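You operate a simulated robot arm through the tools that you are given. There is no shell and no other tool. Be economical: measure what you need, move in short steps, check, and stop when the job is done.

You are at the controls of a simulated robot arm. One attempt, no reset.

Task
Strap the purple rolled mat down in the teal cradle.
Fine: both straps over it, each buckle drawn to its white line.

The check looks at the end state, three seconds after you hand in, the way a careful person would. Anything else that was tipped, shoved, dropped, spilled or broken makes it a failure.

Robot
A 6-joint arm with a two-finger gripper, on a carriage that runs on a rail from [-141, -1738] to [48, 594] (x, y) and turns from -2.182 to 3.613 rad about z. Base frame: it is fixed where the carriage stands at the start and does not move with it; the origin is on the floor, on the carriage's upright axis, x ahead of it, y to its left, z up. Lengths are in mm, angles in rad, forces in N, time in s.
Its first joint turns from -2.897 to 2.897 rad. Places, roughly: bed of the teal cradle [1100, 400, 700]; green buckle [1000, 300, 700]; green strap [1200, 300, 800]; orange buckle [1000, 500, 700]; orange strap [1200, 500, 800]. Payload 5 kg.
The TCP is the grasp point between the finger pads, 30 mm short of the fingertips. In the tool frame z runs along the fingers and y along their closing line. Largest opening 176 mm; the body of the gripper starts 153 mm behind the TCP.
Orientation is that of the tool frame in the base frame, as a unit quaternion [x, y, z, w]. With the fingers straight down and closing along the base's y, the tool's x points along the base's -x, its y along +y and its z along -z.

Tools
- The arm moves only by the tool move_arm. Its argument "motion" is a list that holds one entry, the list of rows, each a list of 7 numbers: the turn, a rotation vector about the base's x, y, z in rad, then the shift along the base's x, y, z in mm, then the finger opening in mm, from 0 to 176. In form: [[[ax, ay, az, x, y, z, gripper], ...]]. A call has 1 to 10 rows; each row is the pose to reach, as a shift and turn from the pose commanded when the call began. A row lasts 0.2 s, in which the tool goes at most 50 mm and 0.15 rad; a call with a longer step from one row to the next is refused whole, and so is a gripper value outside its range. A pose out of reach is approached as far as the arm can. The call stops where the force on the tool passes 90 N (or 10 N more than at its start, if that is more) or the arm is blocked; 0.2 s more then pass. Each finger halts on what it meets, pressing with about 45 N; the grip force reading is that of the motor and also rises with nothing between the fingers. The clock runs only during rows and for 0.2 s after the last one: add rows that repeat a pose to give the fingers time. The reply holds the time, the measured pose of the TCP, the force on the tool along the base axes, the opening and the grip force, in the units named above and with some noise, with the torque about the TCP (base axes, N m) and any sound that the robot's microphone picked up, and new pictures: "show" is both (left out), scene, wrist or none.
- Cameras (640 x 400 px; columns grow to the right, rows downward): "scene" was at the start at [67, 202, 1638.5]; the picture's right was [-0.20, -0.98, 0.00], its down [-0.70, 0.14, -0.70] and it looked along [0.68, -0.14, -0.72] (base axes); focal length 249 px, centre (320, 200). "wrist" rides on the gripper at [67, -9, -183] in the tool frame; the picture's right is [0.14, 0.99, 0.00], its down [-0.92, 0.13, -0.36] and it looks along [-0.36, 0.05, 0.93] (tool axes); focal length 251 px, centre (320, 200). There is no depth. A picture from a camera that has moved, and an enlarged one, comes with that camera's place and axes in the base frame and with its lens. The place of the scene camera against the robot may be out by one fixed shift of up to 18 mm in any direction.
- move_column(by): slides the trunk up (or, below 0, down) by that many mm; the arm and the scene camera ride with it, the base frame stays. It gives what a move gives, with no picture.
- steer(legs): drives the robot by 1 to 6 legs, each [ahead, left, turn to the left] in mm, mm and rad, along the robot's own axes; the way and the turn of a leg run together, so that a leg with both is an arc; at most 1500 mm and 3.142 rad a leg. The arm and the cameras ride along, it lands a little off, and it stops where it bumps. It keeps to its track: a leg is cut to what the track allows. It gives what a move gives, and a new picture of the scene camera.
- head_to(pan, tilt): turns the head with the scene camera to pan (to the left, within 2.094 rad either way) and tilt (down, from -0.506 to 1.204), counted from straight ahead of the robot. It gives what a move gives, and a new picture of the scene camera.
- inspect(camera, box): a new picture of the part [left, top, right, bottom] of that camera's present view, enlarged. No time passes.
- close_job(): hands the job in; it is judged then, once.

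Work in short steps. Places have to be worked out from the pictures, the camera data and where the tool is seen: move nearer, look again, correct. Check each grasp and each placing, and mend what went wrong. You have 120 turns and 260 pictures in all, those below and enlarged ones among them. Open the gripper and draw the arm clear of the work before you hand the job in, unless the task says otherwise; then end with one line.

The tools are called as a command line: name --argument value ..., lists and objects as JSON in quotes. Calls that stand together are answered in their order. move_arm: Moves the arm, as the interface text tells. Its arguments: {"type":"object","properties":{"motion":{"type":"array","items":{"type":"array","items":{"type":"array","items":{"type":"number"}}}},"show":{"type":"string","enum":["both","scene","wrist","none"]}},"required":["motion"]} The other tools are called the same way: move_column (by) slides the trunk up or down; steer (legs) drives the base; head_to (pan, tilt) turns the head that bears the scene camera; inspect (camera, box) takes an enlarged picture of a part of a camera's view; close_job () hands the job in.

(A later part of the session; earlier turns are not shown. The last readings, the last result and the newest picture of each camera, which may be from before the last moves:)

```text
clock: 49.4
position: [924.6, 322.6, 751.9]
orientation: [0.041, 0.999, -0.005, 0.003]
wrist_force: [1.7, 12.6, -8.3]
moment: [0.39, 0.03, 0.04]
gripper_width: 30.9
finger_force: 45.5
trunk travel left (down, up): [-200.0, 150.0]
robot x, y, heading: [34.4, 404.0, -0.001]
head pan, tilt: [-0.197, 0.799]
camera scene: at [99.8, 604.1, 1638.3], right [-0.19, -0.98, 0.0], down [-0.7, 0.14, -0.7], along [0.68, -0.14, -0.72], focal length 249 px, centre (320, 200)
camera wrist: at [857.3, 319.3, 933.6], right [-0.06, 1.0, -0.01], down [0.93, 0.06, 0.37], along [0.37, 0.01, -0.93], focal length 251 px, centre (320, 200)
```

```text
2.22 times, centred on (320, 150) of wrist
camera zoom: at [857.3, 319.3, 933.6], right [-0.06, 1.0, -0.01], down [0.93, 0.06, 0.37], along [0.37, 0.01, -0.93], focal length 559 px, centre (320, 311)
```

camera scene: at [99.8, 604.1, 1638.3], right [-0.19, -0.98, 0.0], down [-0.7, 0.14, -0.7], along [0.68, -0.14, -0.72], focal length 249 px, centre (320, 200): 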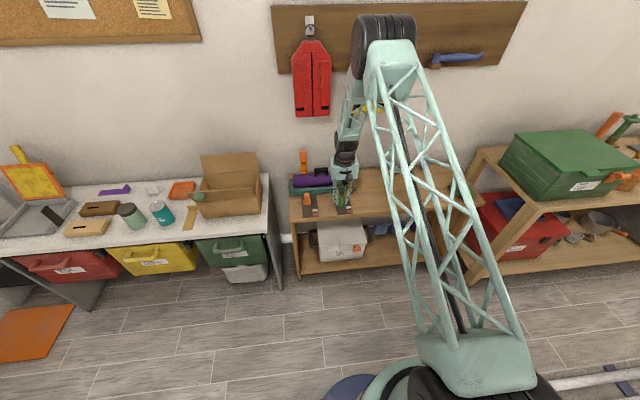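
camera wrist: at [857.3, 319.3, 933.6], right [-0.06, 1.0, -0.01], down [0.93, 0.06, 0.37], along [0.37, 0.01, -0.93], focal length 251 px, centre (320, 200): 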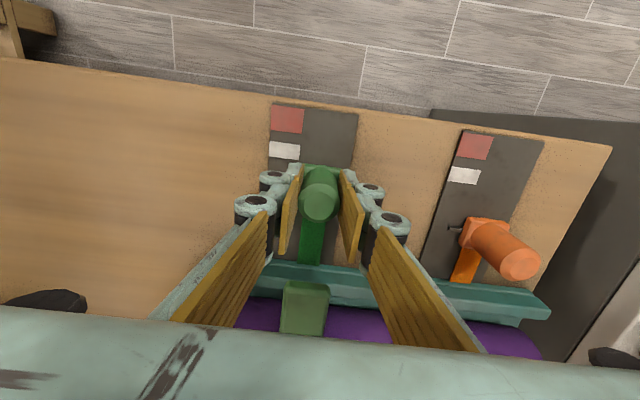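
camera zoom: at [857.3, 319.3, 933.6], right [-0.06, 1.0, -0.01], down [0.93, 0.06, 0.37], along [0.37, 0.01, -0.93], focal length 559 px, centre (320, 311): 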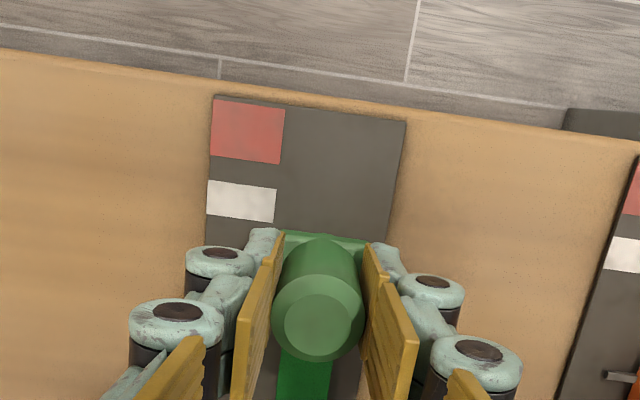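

The buckle slides smoothly. Draw another 22 mm, then release and back up to read the pointer.

move_arm --motion '[[[0, 0, 0, -5, 0, 0, 0], [0, 0, 0, -10, 1, 0, 0], [0, 0, 0, -15, 1, 0, 0], [0, 0, 0, -19, 1, 0, 0], [0, 0, 0, -22, 1, 0, 0], [0, 0, 0, -22, 1, 0, 0], [0, 0, 0, -22, 1, 0, 40], [0, 0, 0, -22, 1, 0, 60], [0, 0, 0, -22, 1, 30, 70], [0, 0, 0, -22, 1, 60, 80]]]'

inspect --camera "wrist" --box '[230, 60, 410, 240]'

inspect --camera "scene" --box '[310, 160, 380, 225]'

```text
clock: 51.6
position: [904.5, 325.3, 812.7]
orientation: [0.042, 0.999, -0.004, 0.003]
wrist_force: [-0.5, 0.7, 0.6]
moment: [-0.03, -0.01, -0.01]
gripper_width: 80.1
finger_force: 0.0
trunk travel left (down, up): [-200.0, 150.0]
robot x, y, heading: [29.8, 400.3, 0.003]
head pan, tilt: [-0.197, 0.799]
camera scene: at [99.3, 603.7, 1638.6], right [-0.19, -0.98, 0.0], down [-0.7, 0.14, -0.7], along [0.68, -0.14, -0.72], focal length 249 px, centre (320, 200)
camera wrist: at [836.7, 320.7, 994.4], right [-0.06, 1.0, -0.01], down [0.93, 0.05, 0.37], along [0.37, 0.01, -0.93], focal length 251 px, centre (320, 200)
```

scene: 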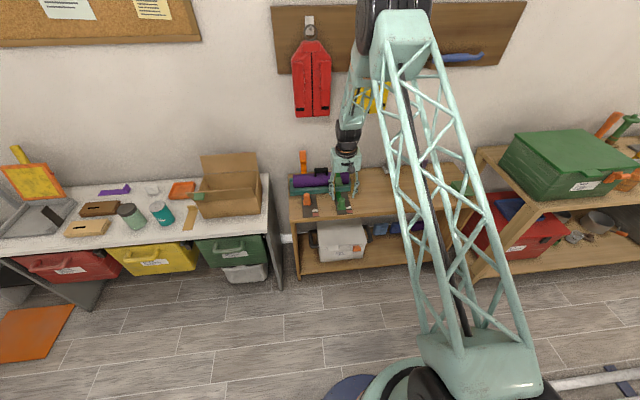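
wrist: 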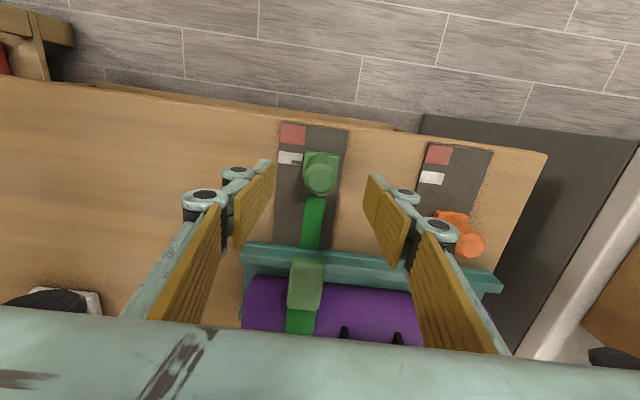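

```text
2.22 times, centred on (320, 150) of wrist
camera zoom: at [836.7, 320.7, 994.4], right [-0.06, 1.0, -0.01], down [0.93, 0.05, 0.37], along [0.37, 0.01, -0.93], focal length 559 px, centre (320, 311)
```

zoom: 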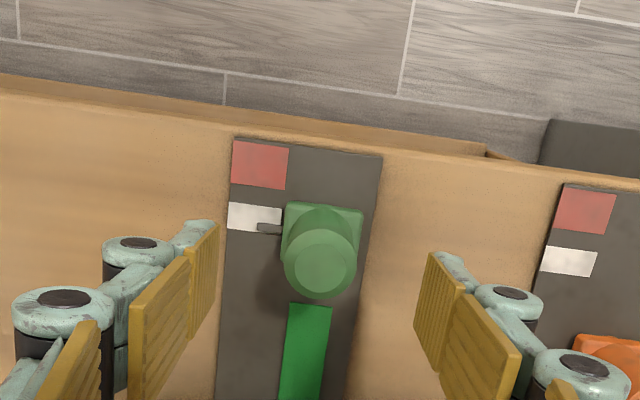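

```text
6.15 times, centred on (345, 192) of scene
camera zoom: at [99.3, 603.7, 1638.6], right [-0.19, -0.98, 0.0], down [-0.7, 0.14, -0.7], along [0.68, -0.14, -0.72], focal length 1533 px, centre (166, 246)
```

zoom: 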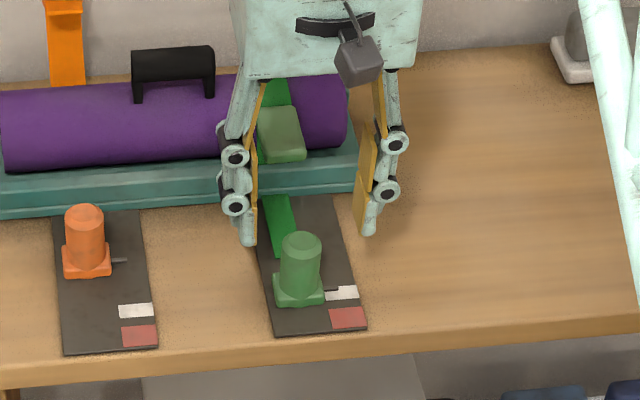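

The pointer lies over the near edge of the white line, ~3.5 mm short of its centre. I'll regrip and draw that last bit.

move_arm --motion '[[[0, 0, 0, 0, -1, -30, 70], [0, 0, 0, 0, -1, -60, 70], [0, 0, 0, 0, -1, -60, 45], [0, 0, 0, 0, -1, -60, 25], [0, 0, 0, 0, -1, -60, 0], [0, 0, 0, 0, -1, -60, 0], [0, 0, 0, -2, -1, -60, 0], [0, 0, 0, -3.8, -1, -60, 0], [0, 0, 0, -3.8, -1, -60, 0]]]' --show "none"

move_arm --motion '[[[0, 0, 0, 0, 0, 0, 25], [0, 0, 0, 0, 0, 0, 45], [0, 0, 0, 0, 0, 0, 65], [0, 0, 0, 0, 0, 30, 80], [0, 0, 0, 0, 0, 60, 80]]]'

inspect --camera "wrist" --box '[260, 90, 380, 210]'

inspect --camera "scene" --box '[320, 175, 370, 215]'

```text
clock: 53.6
position: [899.6, 324.3, 754.0]
orientation: [0.041, 0.999, -0.005, 0.006]
wrist_force: [2.9, 10.9, 22.9]
moment: [0.35, -0.25, 0.06]
gripper_width: 30.7
finger_force: 45.1
trunk travel left (down, up): [-200.0, 150.0]
robot x, y, heading: [35.3, 402.9, 0.008]
head pan, tilt: [-0.197, 0.799]
```

```text
clock: 54.8
position: [899.9, 322.1, 813.0]
orientation: [0.041, 0.999, -0.005, 0.003]
wrist_force: [-0.3, 0.5, -0.4]
moment: [0.02, 0.09, 0.02]
gripper_width: 80.4
finger_force: 0.1
trunk travel left (down, up): [-200.0, 150.0]
robot x, y, heading: [35.1, 400.2, 0.006]
head pan, tilt: [-0.197, 0.799]
camera scene: at [99.6, 603.6, 1638.6], right [-0.19, -0.98, 0.0], down [-0.7, 0.14, -0.7], along [0.68, -0.14, -0.72], focal length 249 px, centre (320, 200)
camera wrist: at [831.0, 318.9, 994.7], right [-0.05, 1.0, -0.01], down [0.93, 0.05, 0.37], along [0.37, 0.01, -0.93], focal length 251 px, centre (320, 200)
```

scene: 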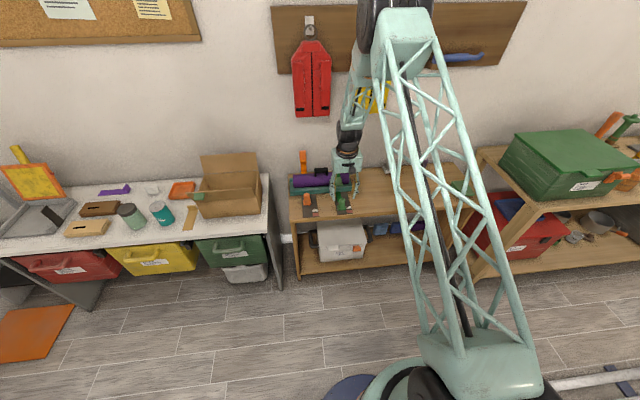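
wrist: 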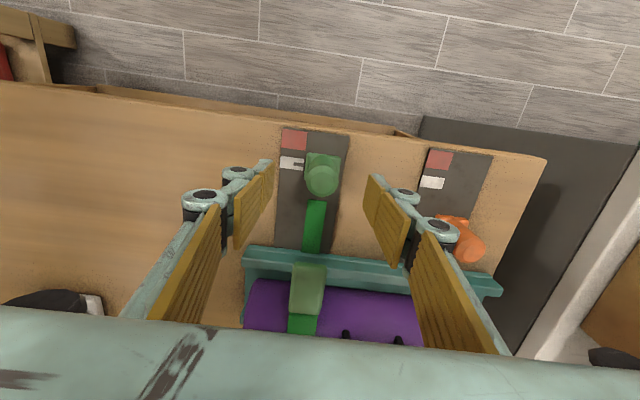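

```text
3.33 times, centred on (320, 150) of wrist
camera zoom: at [831.0, 318.9, 994.7], right [-0.05, 1.0, -0.01], down [0.93, 0.05, 0.37], along [0.37, 0.01, -0.93], focal length 838 px, centre (320, 367)
```

zoom: 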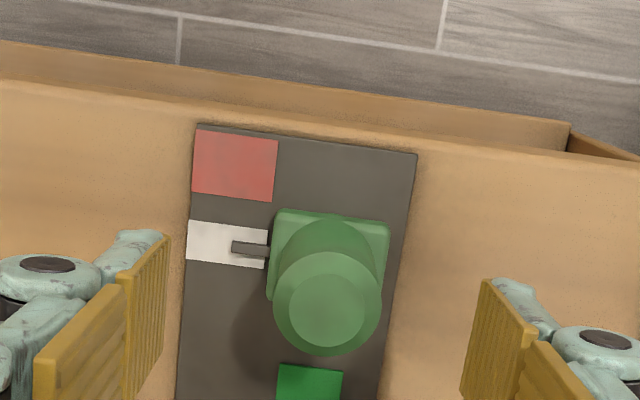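

```text
10.00 times, centred on (345, 195) of scene
camera zoom: at [99.6, 603.6, 1638.6], right [-0.19, -0.98, 0.0], down [-0.7, 0.14, -0.7], along [0.68, -0.14, -0.72], focal length 2491 px, centre (70, 250)
```

zoom: 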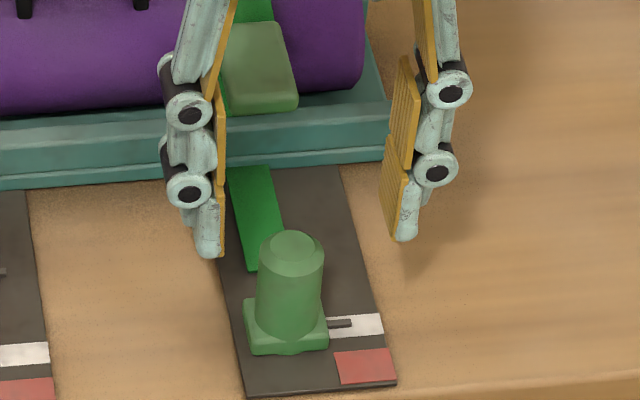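

Green's pointer is now centred on the white line. On to the orange strap: rise, pitch forward and approach its tab at about (1208, 471, 838).

move_arm --motion '[[[0, 0, 0, 0, 12, 45, 80], [-0.012, -0.149, 0, 10, 30, 85, 70], [-0.025, -0.298, 0, 30, 55, 115, 70], [-0.037, -0.448, 0, 62, 82, 122, 70], [-0.05, -0.597, 0, 100, 105, 122, 70], [-0.062, -0.745, 0, 140, 122, 116, 70], [-0.062, -0.748, 0, 180, 138, 108, 70], [-0.062, -0.748, 0, 215, 150, 98, 70], [-0.062, -0.748, 0, 247, 154, 91, 70]]]' --show "wrist"

inspect --camera "scene" --box '[285, 140, 365, 210]'

```text
clock: 56.8
position: [1143.2, 470.8, 899.6]
orientation: [0.078, 0.927, -0.015, 0.366]
wrist_force: [1.9, 4.5, 0.9]
moment: [-0.62, 0.32, -0.15]
gripper_width: 69.8
finger_force: 0.0
out of reach, approached as far as the arm can: row 4, 5
trunk travel left (down, up): [-200.0, 150.0]
robot x, y, heading: [33.6, 400.8, -0.001]
head pan, tilt: [-0.197, 0.799]
camera wrist: at [969.4, 485.5, 988.6], right [0.05, 1.0, -0.06], down [0.44, 0.03, 0.9], along [0.9, -0.08, -0.44], focal length 251 px, centre (320, 200)
```

wrist: 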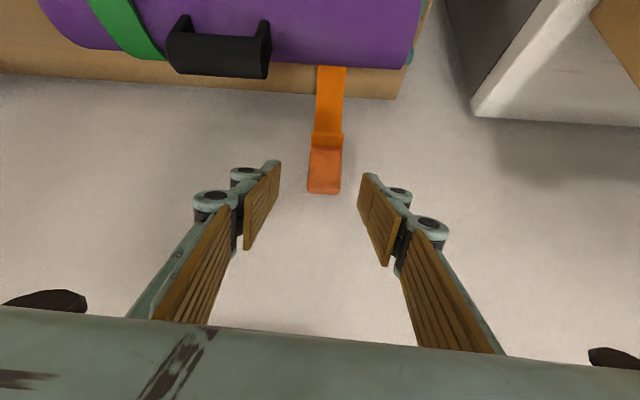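

```text
5.71 times, centred on (325, 175) of scene
camera zoom: at [98.8, 603.7, 1638.4], right [-0.19, -0.98, 0.0], down [-0.7, 0.14, -0.7], along [0.68, -0.14, -0.72], focal length 1423 px, centre (291, 343)
```

zoom: 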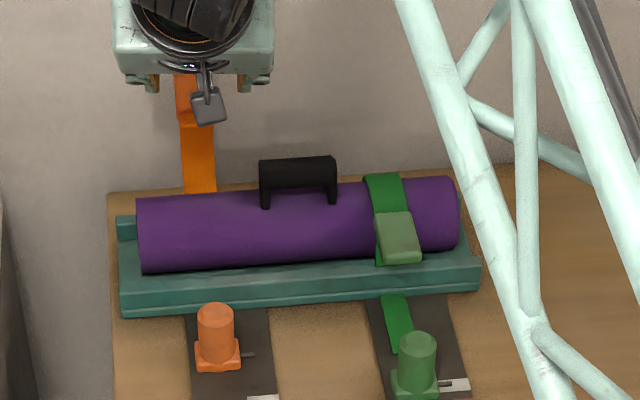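

Orange tab is dead ahead at about (1198, 468, 838). Advance and close.

move_arm --motion '[[[0, 0, 0, 0, 0, 0, 70], [0, 0, 0, 12, -3, -18, 70], [0, 0, 0, 25, -5, -36, 70], [0, 0, 0, 36, -7, -52, 70], [0, 0, 0, 43, -7, -61, 70], [0, 0, 0, 43, -7, -61, 70]]]' --show "wrist"

```text
clock: 58.2
position: [1189.5, 468.9, 841.9]
orientation: [0.04, 0.928, -0.02, 0.369]
wrist_force: [-0.4, -0.2, -0.4]
moment: [0.01, -0.01, -0.01]
gripper_width: 70.0
finger_force: 0.2
trunk travel left (down, up): [-200.0, 150.0]
robot x, y, heading: [32.6, 402.5, -0.0]
head pan, tilt: [-0.197, 0.799]
camera wrist: at [1016.3, 474.9, 928.5], right [-0.01, 0.99, -0.1], down [0.43, 0.1, 0.9], along [0.9, -0.03, -0.43], focal length 251 px, centre (320, 200)
```

wrist: 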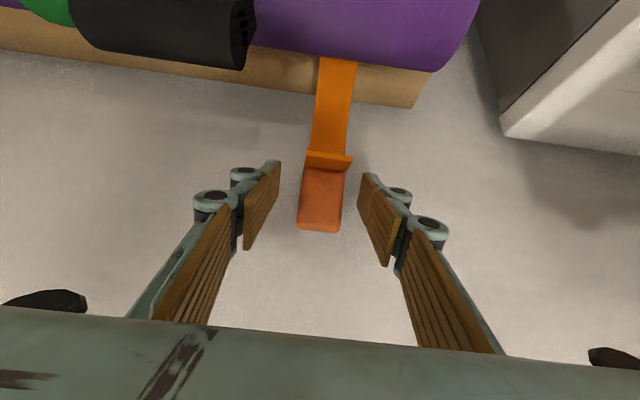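

The tab is centred between the pads; closing.

move_arm --motion '[[[0, 0, 0, 5, 0, -2, 50], [0, 0, 0, 5, 0, -2, 30], [0, 0, 0, 5, 0, -2, 15], [0, 0, 0, 5, 0, -2, 0], [0, 0, 0, 5, 0, -2, 0]]]' --show "wrist"

```text
clock: 59.4
position: [1195.1, 470.8, 838.7]
orientation: [0.04, 0.928, -0.019, 0.369]
wrist_force: [-4.2, 12.3, -5.8]
moment: [0.41, 0.16, 0.22]
gripper_width: 34.3
finger_force: 45.3
trunk travel left (down, up): [-200.0, 150.0]
robot x, y, heading: [34.0, 404.6, -0.001]
head pan, tilt: [-0.197, 0.799]
camera wrist: at [1020.3, 476.3, 925.7], right [-0.01, 0.99, -0.1], down [0.43, 0.1, 0.9], along [0.9, -0.03, -0.43], focal length 251 px, centre (320, 200)
```

wrist: 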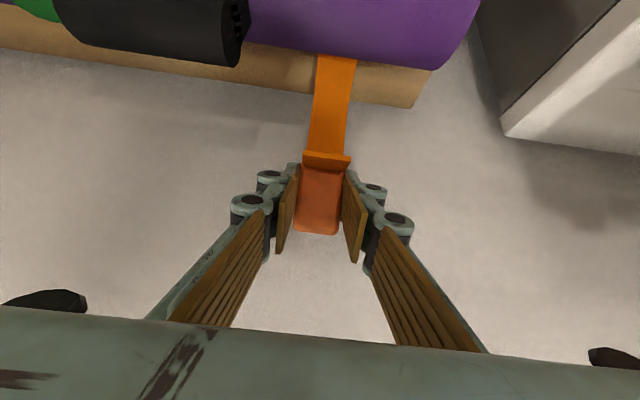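

Gripped. I'll pull the orange strap over by the same arc, past vertical.

move_arm --motion '[[[0, 0, 0, -9, 3, 5, 0], [0, 0, 0, -19, 4, 8, 0], [-0.005, -0.06, 0, -29, 5, 11, 0], [-0.01, -0.12, 0, -39, 5, 13, 0], [-0.015, -0.18, 0, -50, 6, 14, 0], [-0.02, -0.24, 0, -60, 7, 15, 0], [-0.025, -0.3, 0, -70, 8, 14, 0], [-0.03, -0.36, 0, -81, 9, 12, 0], [-0.035, -0.42, 0, -91, 9, 10, 0], [-0.04, -0.48, 0, -100, 10, 7, 0]]]' --show "wrist"

```text
clock: 61.6
position: [1113.2, 475.5, 853.6]
orientation: [0.012, 0.816, -0.056, 0.575]
wrist_force: [-12.7, 21.1, 22.0]
moment: [1.86, 0.91, 1.51]
gripper_width: 36.4
finger_force: 45.3
out of reach, approached as far as the arm can: row 7, 8, 9, 10
trunk travel left (down, up): [-200.0, 150.0]
robot x, y, heading: [32.1, 398.8, 0.003]
head pan, tilt: [-0.197, 0.799]
camera wrist: at [919.1, 483.5, 851.1], right [0.04, 0.98, -0.21], down [-0.02, 0.21, 0.98], along [1.0, -0.03, 0.02], focal length 251 px, centre (320, 200)
```

wrist: 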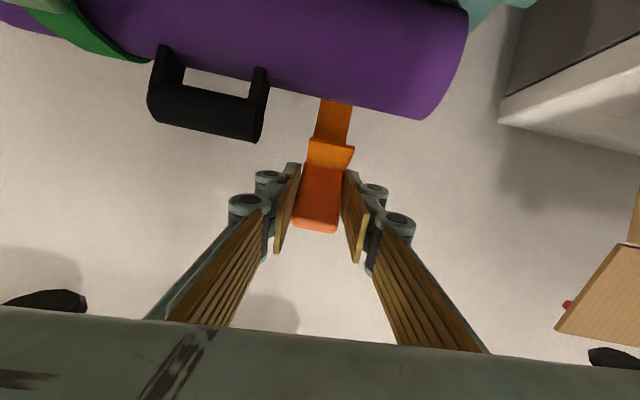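

The arm hit a reach limit at this pitch, but the strap is past vertical. I'll bring the tool back upright while continuing down the arc.

move_arm --motion '[[[0.01, 0.12, 0, 2, -1, 2, 0], [0.02, 0.24, 0, -3, -1, 1, 0], [0.03, 0.36, 0, -10, -1, -3, 0], [0.04, 0.48, 0, -18, 0, -10, 0], [0.05, 0.6, 0, -26, 0, -18, 0], [0.06, 0.72, 0, -34, 0, -26, 0], [0.07, 0.84, 0, -41, 0, -34, 0]]]' --show "wrist"

inspect --camera "scene" --box '[285, 140, 365, 210]'

```text
clock: 63.2
position: [1092.1, 477.7, 831.8]
orientation: [-0.05, 0.963, -0.062, 0.256]
wrist_force: [17.2, 69.6, 9.0]
moment: [2.49, -1.15, -0.45]
gripper_width: 40.1
finger_force: 44.9
out of reach, approached as far as the arm can: row 6, 7
trunk travel left (down, up): [-200.0, 150.0]
robot x, y, heading: [30.4, 404.8, 0.002]
head pan, tilt: [-0.197, 0.799]
camera wrist: at [944.0, 477.2, 957.8], right [-0.18, 0.96, -0.21], down [0.61, 0.28, 0.74], along [0.77, 0.01, -0.63], focal length 251 px, centre (320, 200)
```

wrist: 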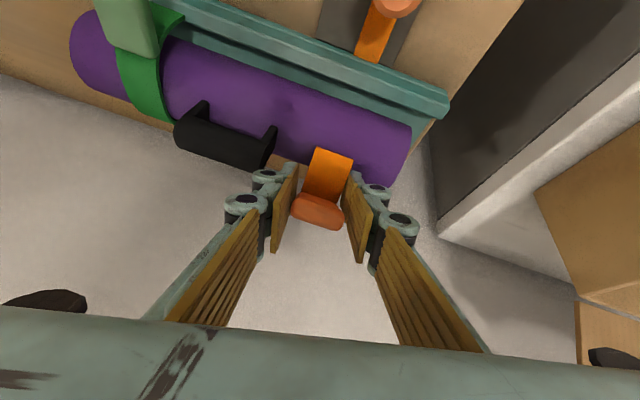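

```text
5.71 times, centred on (325, 175) of scene
camera zoom: at [98.0, 607.4, 1637.9], right [-0.19, -0.98, 0.0], down [-0.7, 0.13, -0.7], along [0.69, -0.13, -0.72], focal length 1423 px, centre (291, 343)
```

zoom: 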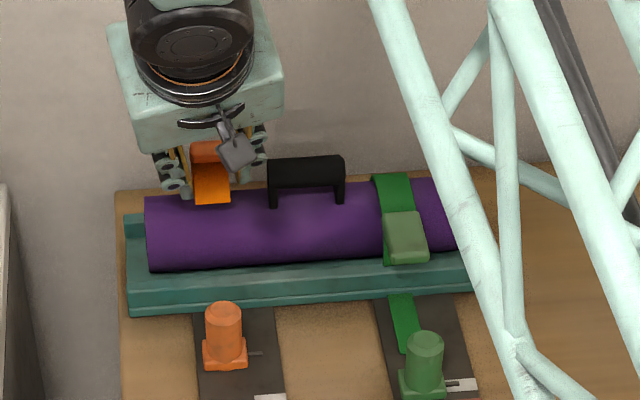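

The arm is straining at a joint limit (69 N sideways) on this side, so I'll release the tab here and retreat up; the strap is already past vertical.

move_arm --motion '[[[0, 0, 0, 36, -3, 20, 45], [0, 0, 0, 36, -3, 20, 60], [0, 0, 0, 36, -3, 20, 75], [0, 0, 0, 20, -3, 50, 75], [0, 0, 0, 0, -3, 85, 75], [0, 0, 0, -20, -3, 120, 75], [0, 0, 0, -50, -3, 140, 75]]]'

inspect --camera "scene" --box '[285, 140, 365, 210]'

```text
clock: 64.8
position: [1034.4, 461.2, 965.8]
orientation: [0.014, 0.969, -0.05, 0.243]
wrist_force: [0.6, -0.4, -0.6]
moment: [-0.02, 0.08, -0.03]
gripper_width: 75.1
finger_force: 0.2
trunk travel left (down, up): [-200.0, 150.0]
robot x, y, heading: [32.7, 400.7, -0.001]
head pan, tilt: [-0.197, 0.799]
camera scene: at [100.1, 603.5, 1638.6], right [-0.2, -0.98, 0.0], down [-0.7, 0.14, -0.7], along [0.68, -0.14, -0.72], focal length 249 px, centre (320, 200)
camera wrist: at [888.6, 469.8, 1094.7], right [-0.07, 0.99, -0.15], down [0.65, 0.16, 0.74], along [0.76, -0.05, -0.65], focal length 251 px, centre (320, 200)
```

scene: 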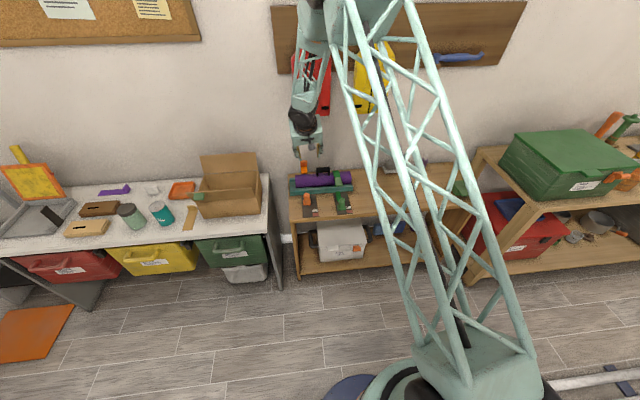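
wrist: 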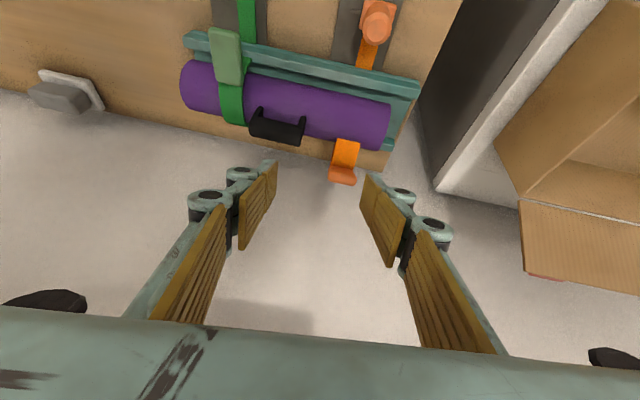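

```text
5.71 times, centred on (325, 175) of scene
camera zoom: at [100.1, 603.5, 1638.6], right [-0.2, -0.98, 0.0], down [-0.7, 0.14, -0.7], along [0.68, -0.14, -0.72], focal length 1423 px, centre (291, 343)
```

zoom: 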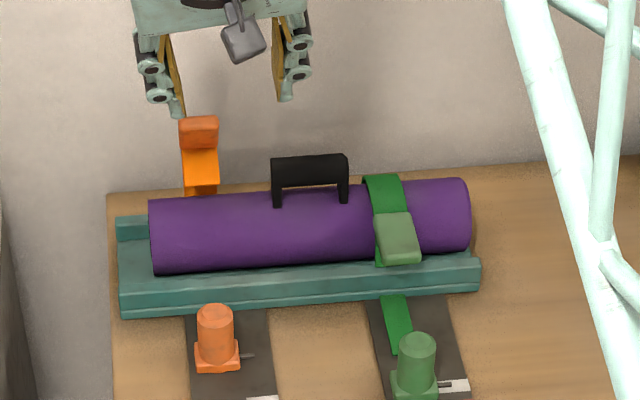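

The orange strap stays leaning forward on its own. To get better arm posture I'll tuck the arm in, then drive further left along the rail.

move_arm --motion '[[[0.02, 0, 0, -35, -25, 10, 75], [0.04, 0, -0.01, -70, -50, 20, 50], [0.06, 0, -0.02, -105, -75, 30, 30], [0.09, 0, -0.03, -140, -100, 40, 30]]]' --show "none"

steer --legs '[[14, 170, 0]]'

inspect --camera "wrist" --box '[0, 0, 640, 400]'

```text
clock: 65.8
position: [888.0, 357.4, 1003.8]
orientation: [0.134, 0.962, 0.0, 0.236]
wrist_force: [1.9, 0.5, 0.0]
moment: [-0.12, 0.23, -0.08]
gripper_width: 30.0
finger_force: 0.0
trunk travel left (down, up): [-200.0, 150.0]
robot x, y, heading: [31.9, 400.0, 0.002]
head pan, tilt: [-0.197, 0.799]
```

```text
clock: 67.3
position: [906.8, 537.6, 1004.0]
orientation: [0.039, 0.969, -0.01, 0.243]
wrist_force: [0.3, 0.1, -0.3]
moment: [-0.01, 0.03, -0.05]
gripper_width: 29.8
finger_force: 0.0
trunk travel left (down, up): [-200.0, 150.0]
robot x, y, heading: [46.5, 571.3, 0.004]
head pan, tilt: [-0.197, 0.799]
camera scene: at [113.1, 774.7, 1638.5], right [-0.19, -0.98, 0.0], down [-0.7, 0.14, -0.7], along [0.68, -0.14, -0.72], focal length 249 px, centre (320, 200)
```

scene: 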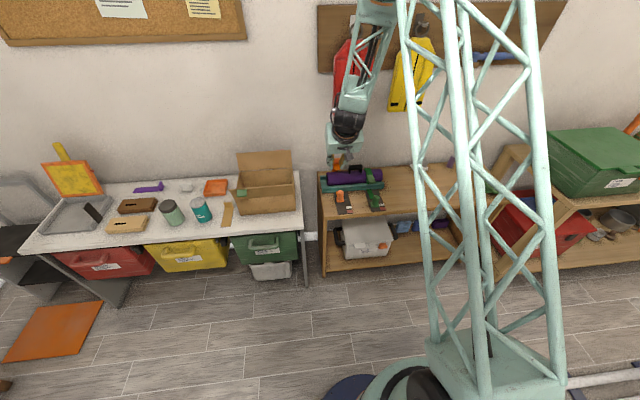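

```text
1.00 times, centred on (320, 200) of wrist (not enlarged: the box is as wide or as high as the picture)
camera zoom: at [761.9, 539.4, 1134.3], right [-0.04, 1.0, -0.07], down [0.65, 0.08, 0.75], along [0.76, -0.01, -0.65], focal length 251 px, centre (320, 200)
```

zoom: 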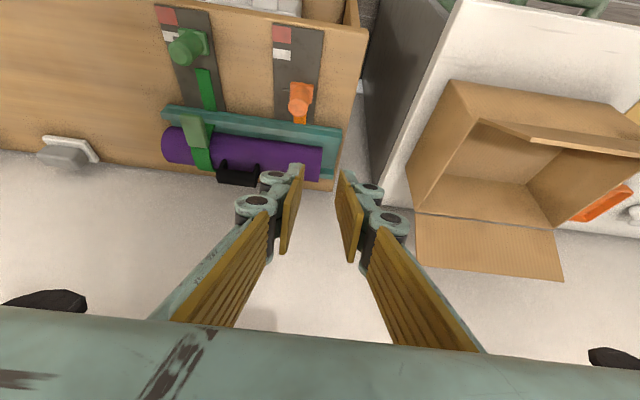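

Now the posture is better. The orange tab should be near (1117, 478, 843); I'll move to a pre-grasp above it and look.

move_arm --motion '[[[0, 0, 0, 40, -12, -10, 50], [0, 0, 0, 80, -25, -25, 70], [0, 0, 0, 120, -40, -45, 75], [0, 0, 0, 150, -50, -70, 75], [0, 0, 0, 172, -56, -90, 75], [0, 0, 0, 172, -56, -90, 75]]]' --show "wrist"

inspect --camera "scene" --box '[310, 130, 400, 210]'

```text
clock: 68.7
position: [1081.9, 463.6, 917.0]
orientation: [-0.072, 0.965, -0.069, 0.243]
wrist_force: [-0.9, 0.7, -1.5]
moment: [-0.26, -0.08, -0.11]
gripper_width: 75.0
finger_force: 0.0
out of reach, approached as far as the arm can: row 2, 3
trunk travel left (down, up): [-200.0, 150.0]
robot x, y, heading: [46.0, 571.1, 0.006]
head pan, tilt: [-0.197, 0.799]
camera wrist: at [937.9, 460.1, 1047.6], right [-0.22, 0.95, -0.23], down [0.62, 0.32, 0.72], along [0.75, 0.02, -0.66], focal length 251 px, centre (320, 200)
```

wrist: 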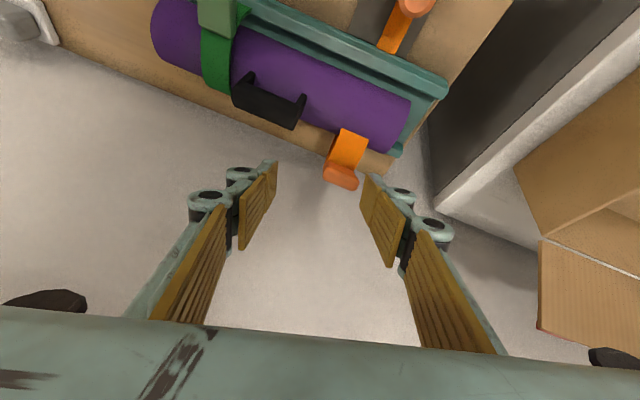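

```text
5.00 times, centred on (355, 170) of scene
camera zoom: at [114.0, 774.7, 1638.5], right [-0.19, -0.98, 0.0], down [-0.7, 0.14, -0.7], along [0.68, -0.14, -0.72], focal length 1245 px, centre (145, 350)
```

zoom: 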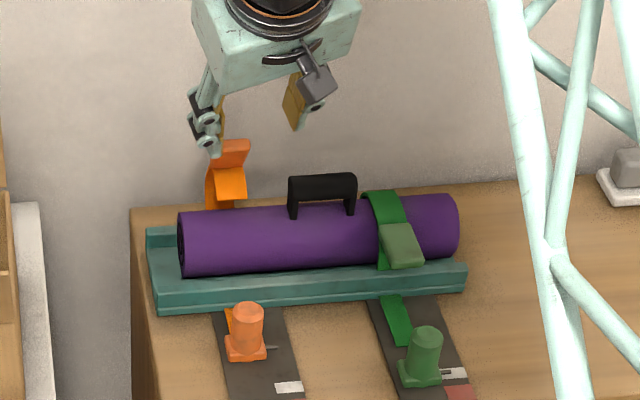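

The arm lags around a wrist singularity; I'll let it settle for a moment and re-read.

move_arm --motion '[[[0, 0, 0, 0, 0, 0, 75], [0, 0, 0, 0, 0, 0, 75], [0, 0, 0, 0, 0, 0, 75], [0, 0, 0, 0, 0, 0, 75]]]' --show "wrist"

```text
clock: 69.7
position: [1078.3, 483.6, 915.5]
orientation: [0.04, 0.969, -0.009, 0.242]
wrist_force: [0.9, -0.1, 0.7]
moment: [-0.04, 0.01, -0.01]
gripper_width: 75.0
finger_force: 0.0
trunk travel left (down, up): [-200.0, 150.0]
robot x, y, heading: [45.1, 572.2, 0.0]
head pan, tilt: [-0.197, 0.799]
camera wrist: at [933.3, 485.4, 1044.6], right [-0.04, 1.0, -0.07], down [0.65, 0.08, 0.75], along [0.76, -0.01, -0.65], focal length 251 px, centre (320, 200)
```

wrist: 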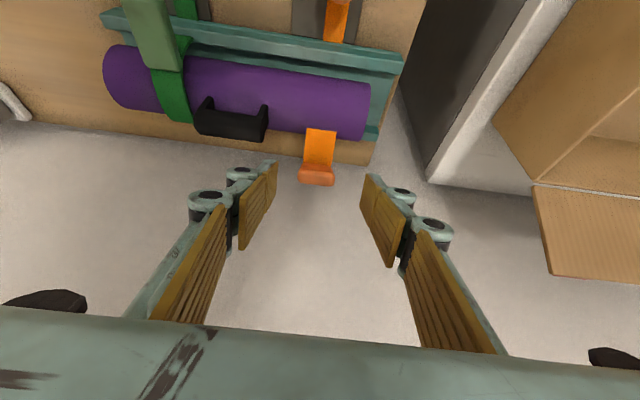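

Settled well: the tab now points at the camera, around (1110, 478, 849), right along the tool axis. Advance and grip.

move_arm --motion '[[[0, 0, 0, 10, -2, -20, 75], [0, 0, 0, 20, -4, -40, 75], [0, 0, 0, 30, -5, -60, 75], [0, 0, 0, 30, -5, -60, 55], [0, 0, 0, 30, -5, -60, 30], [0, 0, 0, 30, -5, -60, 10], [0, 0, 0, 30, -5, -60, 0], [0, 0, 0, 30, -5, -60, 0]]]'

inspect --camera "scene" --box '[310, 130, 400, 210]'

```text
clock: 71.5
position: [1110.8, 477.2, 854.9]
orientation: [0.039, 0.969, -0.011, 0.242]
wrist_force: [6.3, 4.5, 2.2]
moment: [0.04, -0.67, 0.04]
gripper_width: 34.4
finger_force: 44.8
trunk travel left (down, up): [-200.0, 150.0]
robot x, y, heading: [46.2, 571.9, 0.004]
head pan, tilt: [-0.197, 0.799]
camera scene: at [113.1, 775.0, 1638.4], right [-0.19, -0.98, 0.0], down [-0.7, 0.14, -0.7], along [0.68, -0.14, -0.72], focal length 249 px, centre (320, 200)
camera wrist: at [965.1, 479.2, 984.4], right [-0.04, 1.0, -0.07], down [0.65, 0.08, 0.75], along [0.76, -0.01, -0.65], focal length 251 px, centre (320, 200)
```

scene: 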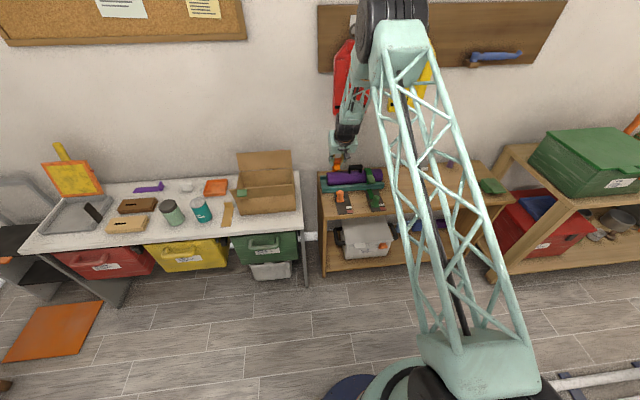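
wrist: 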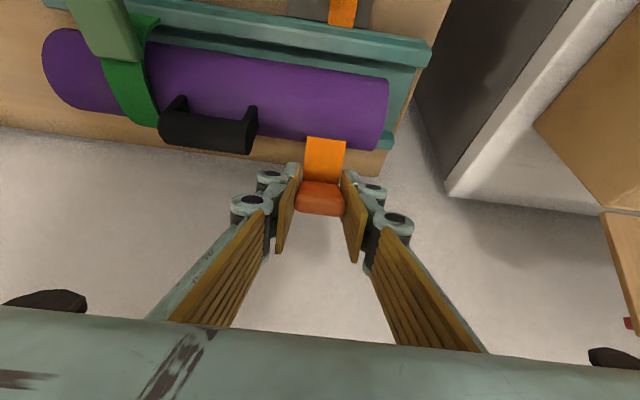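

```text
5.00 times, centred on (355, 170) of scene
camera zoom: at [113.1, 775.0, 1638.4], right [-0.19, -0.98, 0.0], down [-0.7, 0.14, -0.7], along [0.68, -0.14, -0.72], focal length 1245 px, centre (145, 350)
```

zoom: 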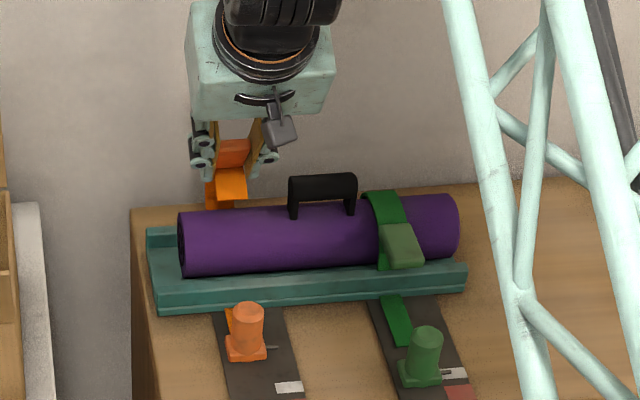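

Gripped with low forces. Continue along the arc down to the front, with slow pitch change.

move_arm --motion '[[[0.003, 0.03, 0, -12, 1, -4, 0], [0.006, 0.07, 0, -27, 2, -12, 0], [0.01, 0.11, 0, -41, 3, -22, 0], [0.013, 0.15, 0, -53, 4, -34, 0], [0.017, 0.2, 0, -63, 5, -48, 0], [0.02, 0.24, 0, -69, 6, -60, 0]]]' --show "wrist"

inspect --camera "scene" --box '[310, 130, 400, 210]'

```text
clock: 72.9
position: [1039.9, 483.2, 793.3]
orientation: [0.039, 0.992, -0.004, 0.123]
wrist_force: [4.4, 7.0, 7.4]
moment: [0.02, -0.9, -0.03]
gripper_width: 34.9
finger_force: 44.7
trunk travel left (down, up): [-200.0, 150.0]
robot x, y, heading: [45.9, 570.6, 0.003]
head pan, tilt: [-0.197, 0.799]
camera wrist: at [930.0, 481.9, 954.3], right [-0.05, 1.0, -0.03], down [0.81, 0.06, 0.58], along [0.58, 0.0, -0.82], focal length 251 px, centre (320, 200)
```

wrist: 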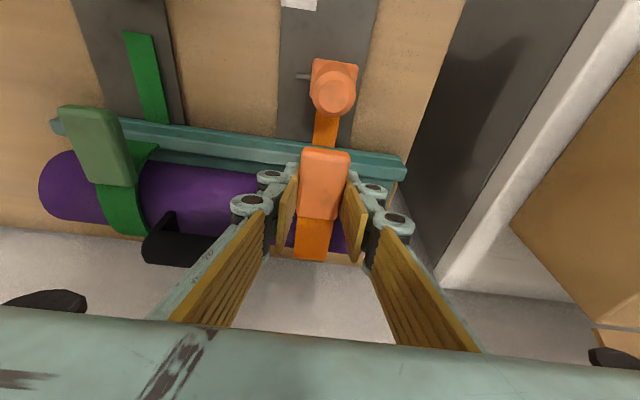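

```text
5.00 times, centred on (355, 170) of scene
camera zoom: at [112.6, 775.2, 1638.3], right [-0.19, -0.98, 0.0], down [-0.7, 0.14, -0.7], along [0.68, -0.14, -0.72], focal length 1245 px, centre (145, 350)
```

zoom: 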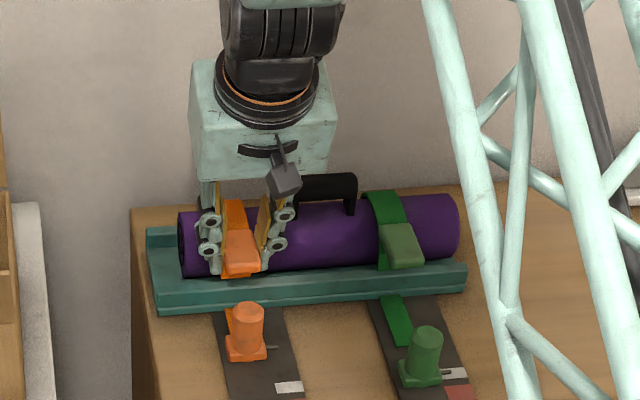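

The orange strap came over cleanly. Lower a little more, release, rise and close fingers for pressing.

move_arm --motion '[[[0, 0.03, 0, -4, 0, -8, 0], [0, 0.06, 0, -6, 0, -14, 0], [0, 0.06, 0, -6, 0, -14, 25], [0, 0.06, 0, -6, 0, -14, 45], [0, 0.06, 0, -6, 0, -14, 60], [0, 0.1, 0, -6, 0, 20, 60], [0, 0.16, 0, -8, 0, 60, 40], [0.01, 0.24, 0, -10, 0, 80, 15], [0.01, 0.24, 0, -10, 0, 80, 0], [0.01, 0.24, 0, -10, 0, 80, 0]]]' --show "wrist"

inspect --camera "scene" --box '[310, 130, 400, 210]'

```text
clock: 75.1
position: [1031.3, 483.2, 872.2]
orientation: [0.04, 0.999, -0.006, 0.004]
wrist_force: [0.0, -0.1, 0.1]
moment: [0.01, 0.07, -0.04]
gripper_width: 0.1
finger_force: 44.9
trunk travel left (down, up): [-200.0, 150.0]
robot x, y, heading: [50.6, 574.4, 0.001]
head pan, tilt: [-0.197, 0.799]
camera wrist: at [963.3, 479.8, 1056.0], right [-0.06, 1.0, -0.01], down [0.93, 0.06, 0.37], along [0.37, 0.01, -0.93], focal length 251 px, centre (320, 200)
```

wrist: 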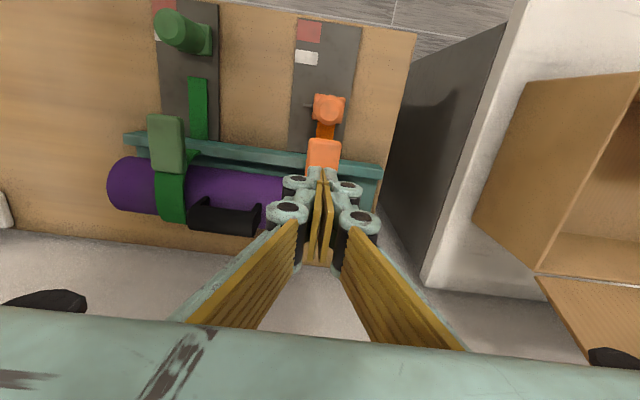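

```text
5.00 times, centred on (355, 170) of scene
camera zoom: at [113.2, 774.8, 1638.5], right [-0.19, -0.98, 0.0], down [-0.7, 0.14, -0.7], along [0.68, -0.14, -0.72], focal length 1245 px, centre (145, 350)
```

zoom: 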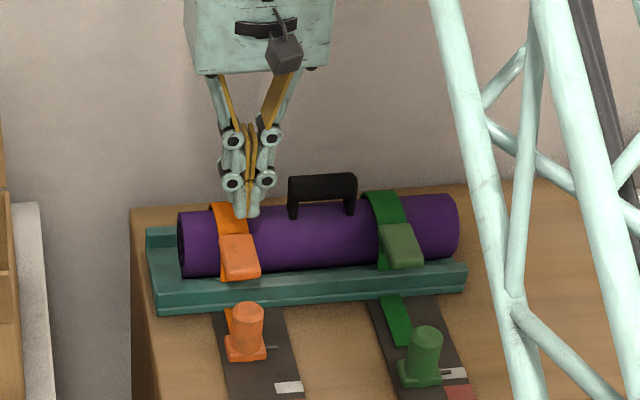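

Strap rests over the mat; tab near (1022, 483). Press it down lightly to seat it like the green one, then rise and back off.

move_arm --motion '[[[0, 0, 0, -8, 1, -25, 0], [0, 0, 0, -8, 1, -45, 0], [0, 0, 0, -8, 1, -54, 0], [0, 0, 0, -8, 1, -60, 0], [0, 0, 0, -8, 1, -65, 0], [0, 0, 0, -8, 1, -69, 0]]]' --show "none"

move_arm --motion '[[[0, 0, 0, 0, 0, 20, 0], [0, 0, 0, 0, 0, 55, 0], [0, 0, 0, -35, 2, 65, 30], [0, 0, 0, -65, 4, 65, 60], [0, 0, 0, -65, 4, 65, 75]]]'

inspect --camera "scene" --box '[320, 150, 400, 215]'

inspect --camera "wrist" --box '[240, 80, 400, 240]'

```text
clock: 76.5
position: [1022.5, 485.4, 812.6]
orientation: [0.04, 0.999, -0.006, 0.006]
wrist_force: [-19.7, 5.9, 64.8]
moment: [0.17, -0.03, -0.06]
gripper_width: 6.1
finger_force: 44.9
trunk travel left (down, up): [-200.0, 150.0]
robot x, y, heading: [48.4, 571.9, -0.0]
head pan, tilt: [-0.197, 0.799]
```

```text
clock: 77.7
position: [958.2, 488.5, 870.0]
orientation: [0.04, 0.999, -0.005, 0.004]
wrist_force: [-0.1, -0.6, 0.4]
moment: [-0.03, -0.06, 0.01]
gripper_width: 74.9
finger_force: 0.1
trunk travel left (down, up): [-200.0, 150.0]
robot x, y, heading: [48.4, 571.8, 0.001]
head pan, tilt: [-0.197, 0.799]
camera scene: at [112.6, 774.8, 1638.4], right [-0.19, -0.98, 0.0], down [-0.7, 0.14, -0.7], along [0.68, -0.14, -0.72], focal length 249 px, centre (320, 200)
camera wrist: at [888.7, 485.3, 1052.3], right [-0.06, 1.0, -0.01], down [0.93, 0.06, 0.37], along [0.37, 0.01, -0.93], focal length 251 px, centre (320, 200)
```

scene: 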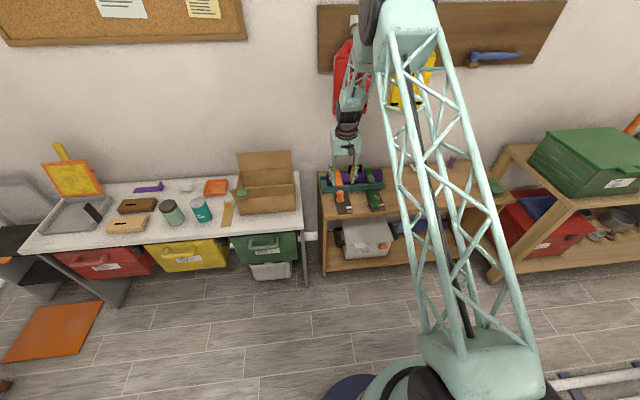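
wrist: 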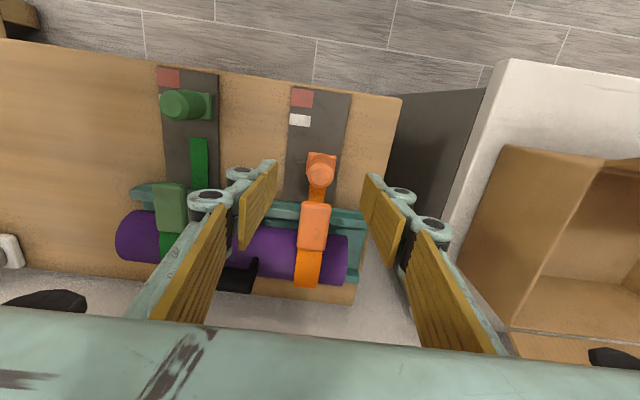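

```text
6.15 times, centred on (360, 182) of scene
camera zoom: at [112.6, 774.8, 1638.4], right [-0.19, -0.98, 0.0], down [-0.7, 0.14, -0.7], along [0.68, -0.14, -0.72], focal length 1533 px, centre (74, 308)
```

zoom: 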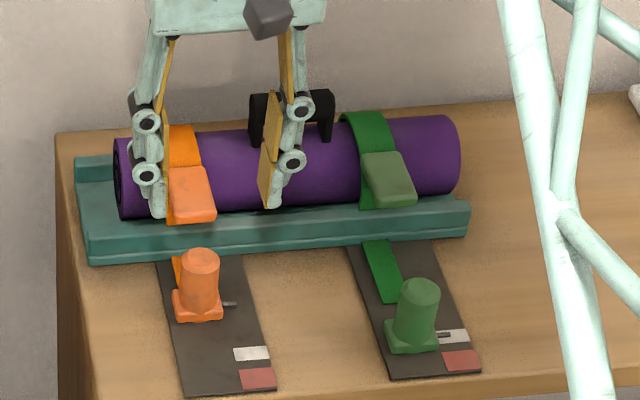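

```text
2.50 times, centred on (320, 160) of wrist
camera zoom: at [888.7, 485.3, 1052.3], right [-0.06, 1.0, -0.01], down [0.93, 0.06, 0.37], along [0.37, 0.01, -0.93], focal length 629 px, centre (320, 300)
```

zoom: 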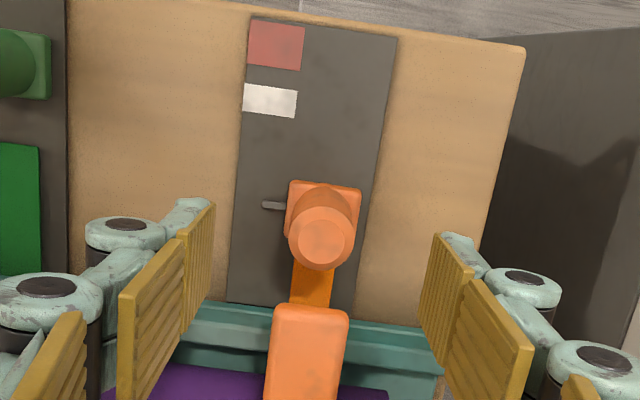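

Orange knob at (970, 488); pointer x≈971.5, white line ≈915, so draw ≈56 mm. Descend and grip the knob.

move_arm --motion '[[[0, 0, 0, 12, 0, -35, 75], [0, 0, 0, 12, 0, -70, 75], [0, 0, 0, 12, 0, -100, 75], [0, 0, 0, 12, 0, -119, 75], [0, 0, 0, 12, 0, -119, 50], [0, 0, 0, 12, 0, -119, 25], [0, 0, 0, 12, 0, -119, 5], [0, 0, 0, 12, 0, -119, 0], [0, 0, 0, 12, 0, -119, 0]]]' --show "wrist"

```text
clock: 79.7
position: [969.1, 489.4, 750.5]
orientation: [0.04, 0.999, -0.006, 0.004]
wrist_force: [3.7, 6.9, 0.2]
moment: [0.22, -0.18, 0.02]
gripper_width: 30.9
finger_force: 45.0
trunk travel left (down, up): [-200.0, 150.0]
robot x, y, heading: [47.9, 570.9, 0.003]
head pan, tilt: [-0.197, 0.799]
camera wrist: at [900.4, 486.2, 933.1], right [-0.06, 1.0, -0.01], down [0.93, 0.06, 0.37], along [0.37, 0.01, -0.93], focal length 251 px, centre (320, 200)
```

wrist: 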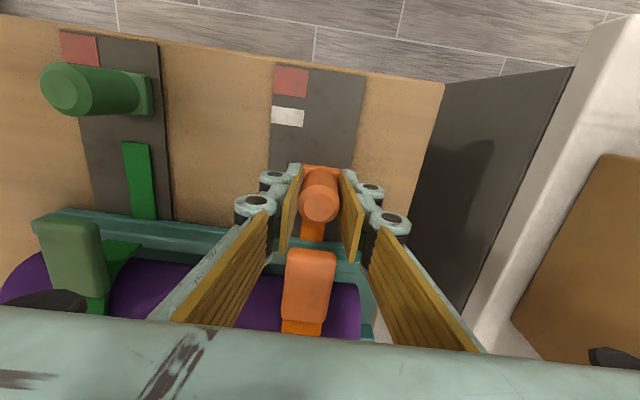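

The knob is gripped. Draw it 55 mm along the plate in slow steps, then release and rise to read the pointer.

move_arm --motion '[[[0, 0, 0, -6, 1, 0, 0], [0, 0, 0, -13, 1, 0, 0], [0, 0, 0, -20, 2, 0, 0], [0, 0, 0, -27, 3, 0, 0], [0, 0, 0, -34, 3, 0, 0], [0, 0, 0, -41, 4, 0, 0], [0, 0, 0, -47, 4, 0, 0], [0, 0, 0, -52, 5, 0, 0], [0, 0, 0, -55, 5, 0, 0], [0, 0, 0, -55, 5, 0, 0]]]' --show "none"

move_arm --motion '[[[0, 0, 0, 0, 0, 0, 25], [0, 0, 0, 0, 0, 0, 45], [0, 0, 0, 0, 0, 0, 65], [0, 0, 0, 0, 0, 30, 80], [0, 0, 0, 0, 0, 60, 80]]]'

inspect --camera "wrist" --box '[260, 90, 380, 210]'

inspect --camera "scene" --box '[325, 165, 390, 215]'

```text
clock: 81.9
position: [912.8, 494.5, 751.4]
orientation: [0.04, 0.999, -0.005, 0.005]
wrist_force: [4.2, 28.6, -2.6]
moment: [0.8, -0.15, 0.1]
gripper_width: 30.7
finger_force: 45.1
trunk travel left (down, up): [-200.0, 150.0]
robot x, y, heading: [46.6, 574.5, 0.006]
head pan, tilt: [-0.197, 0.799]
```

```text
clock: 83.1
position: [913.3, 492.5, 810.9]
orientation: [0.041, 0.999, -0.005, 0.005]
wrist_force: [0.3, 0.7, -0.1]
moment: [-0.03, 0.0, 0.02]
gripper_width: 80.4
finger_force: 0.0
trunk travel left (down, up): [-200.0, 150.0]
robot x, y, heading: [45.1, 571.9, 0.002]
head pan, tilt: [-0.197, 0.799]
camera scene: at [113.1, 774.8, 1638.6], right [-0.19, -0.98, 0.0], down [-0.7, 0.14, -0.7], along [0.68, -0.14, -0.72], focal length 249 px, centre (320, 200)
camera wrist: at [844.9, 488.8, 993.7], right [-0.06, 1.0, -0.01], down [0.93, 0.06, 0.37], along [0.37, 0.01, -0.93], focal length 251 px, centre (320, 200)
```

scene: 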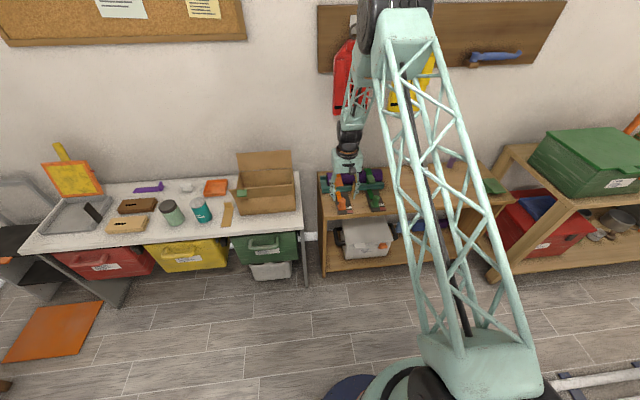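
wrist: 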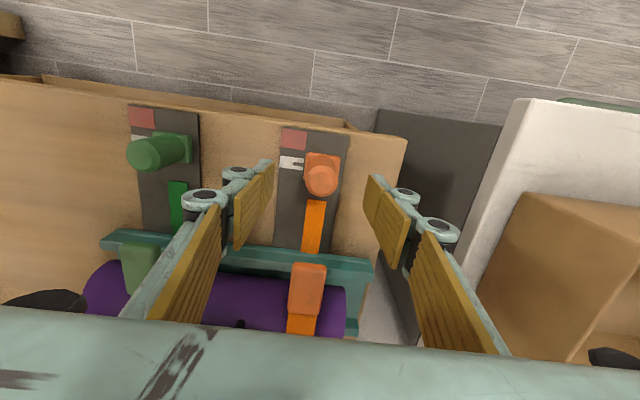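

```text
3.33 times, centred on (320, 150) of wrist
camera zoom: at [844.9, 488.8, 993.7], right [-0.06, 1.0, -0.01], down [0.93, 0.06, 0.37], along [0.37, 0.01, -0.93], focal length 838 px, centre (320, 367)
```

zoom: 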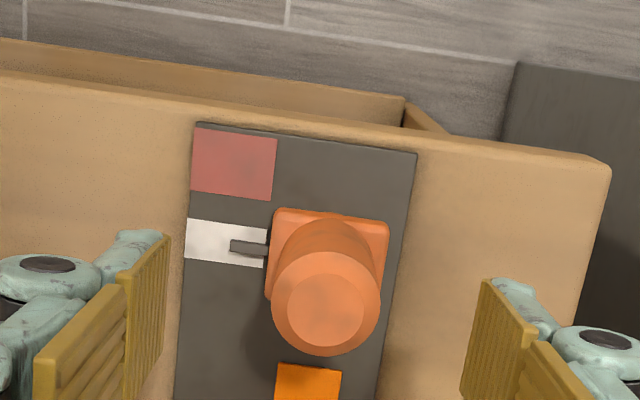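

```text
8.00 times, centred on (358, 190) of scene
camera zoom: at [113.1, 774.8, 1638.6], right [-0.19, -0.98, 0.0], down [-0.7, 0.14, -0.7], along [0.68, -0.14, -0.72], focal length 1992 px, centre (20, 280)
```

zoom: 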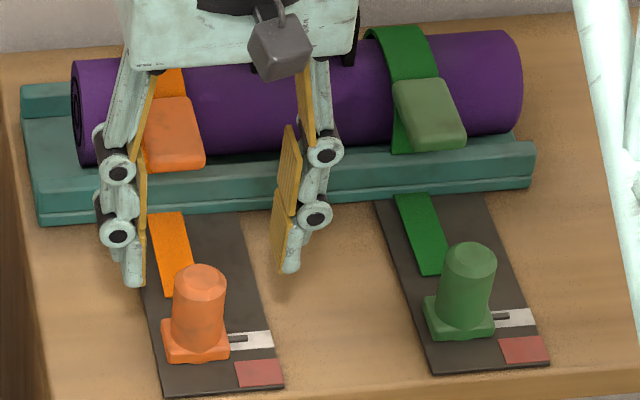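

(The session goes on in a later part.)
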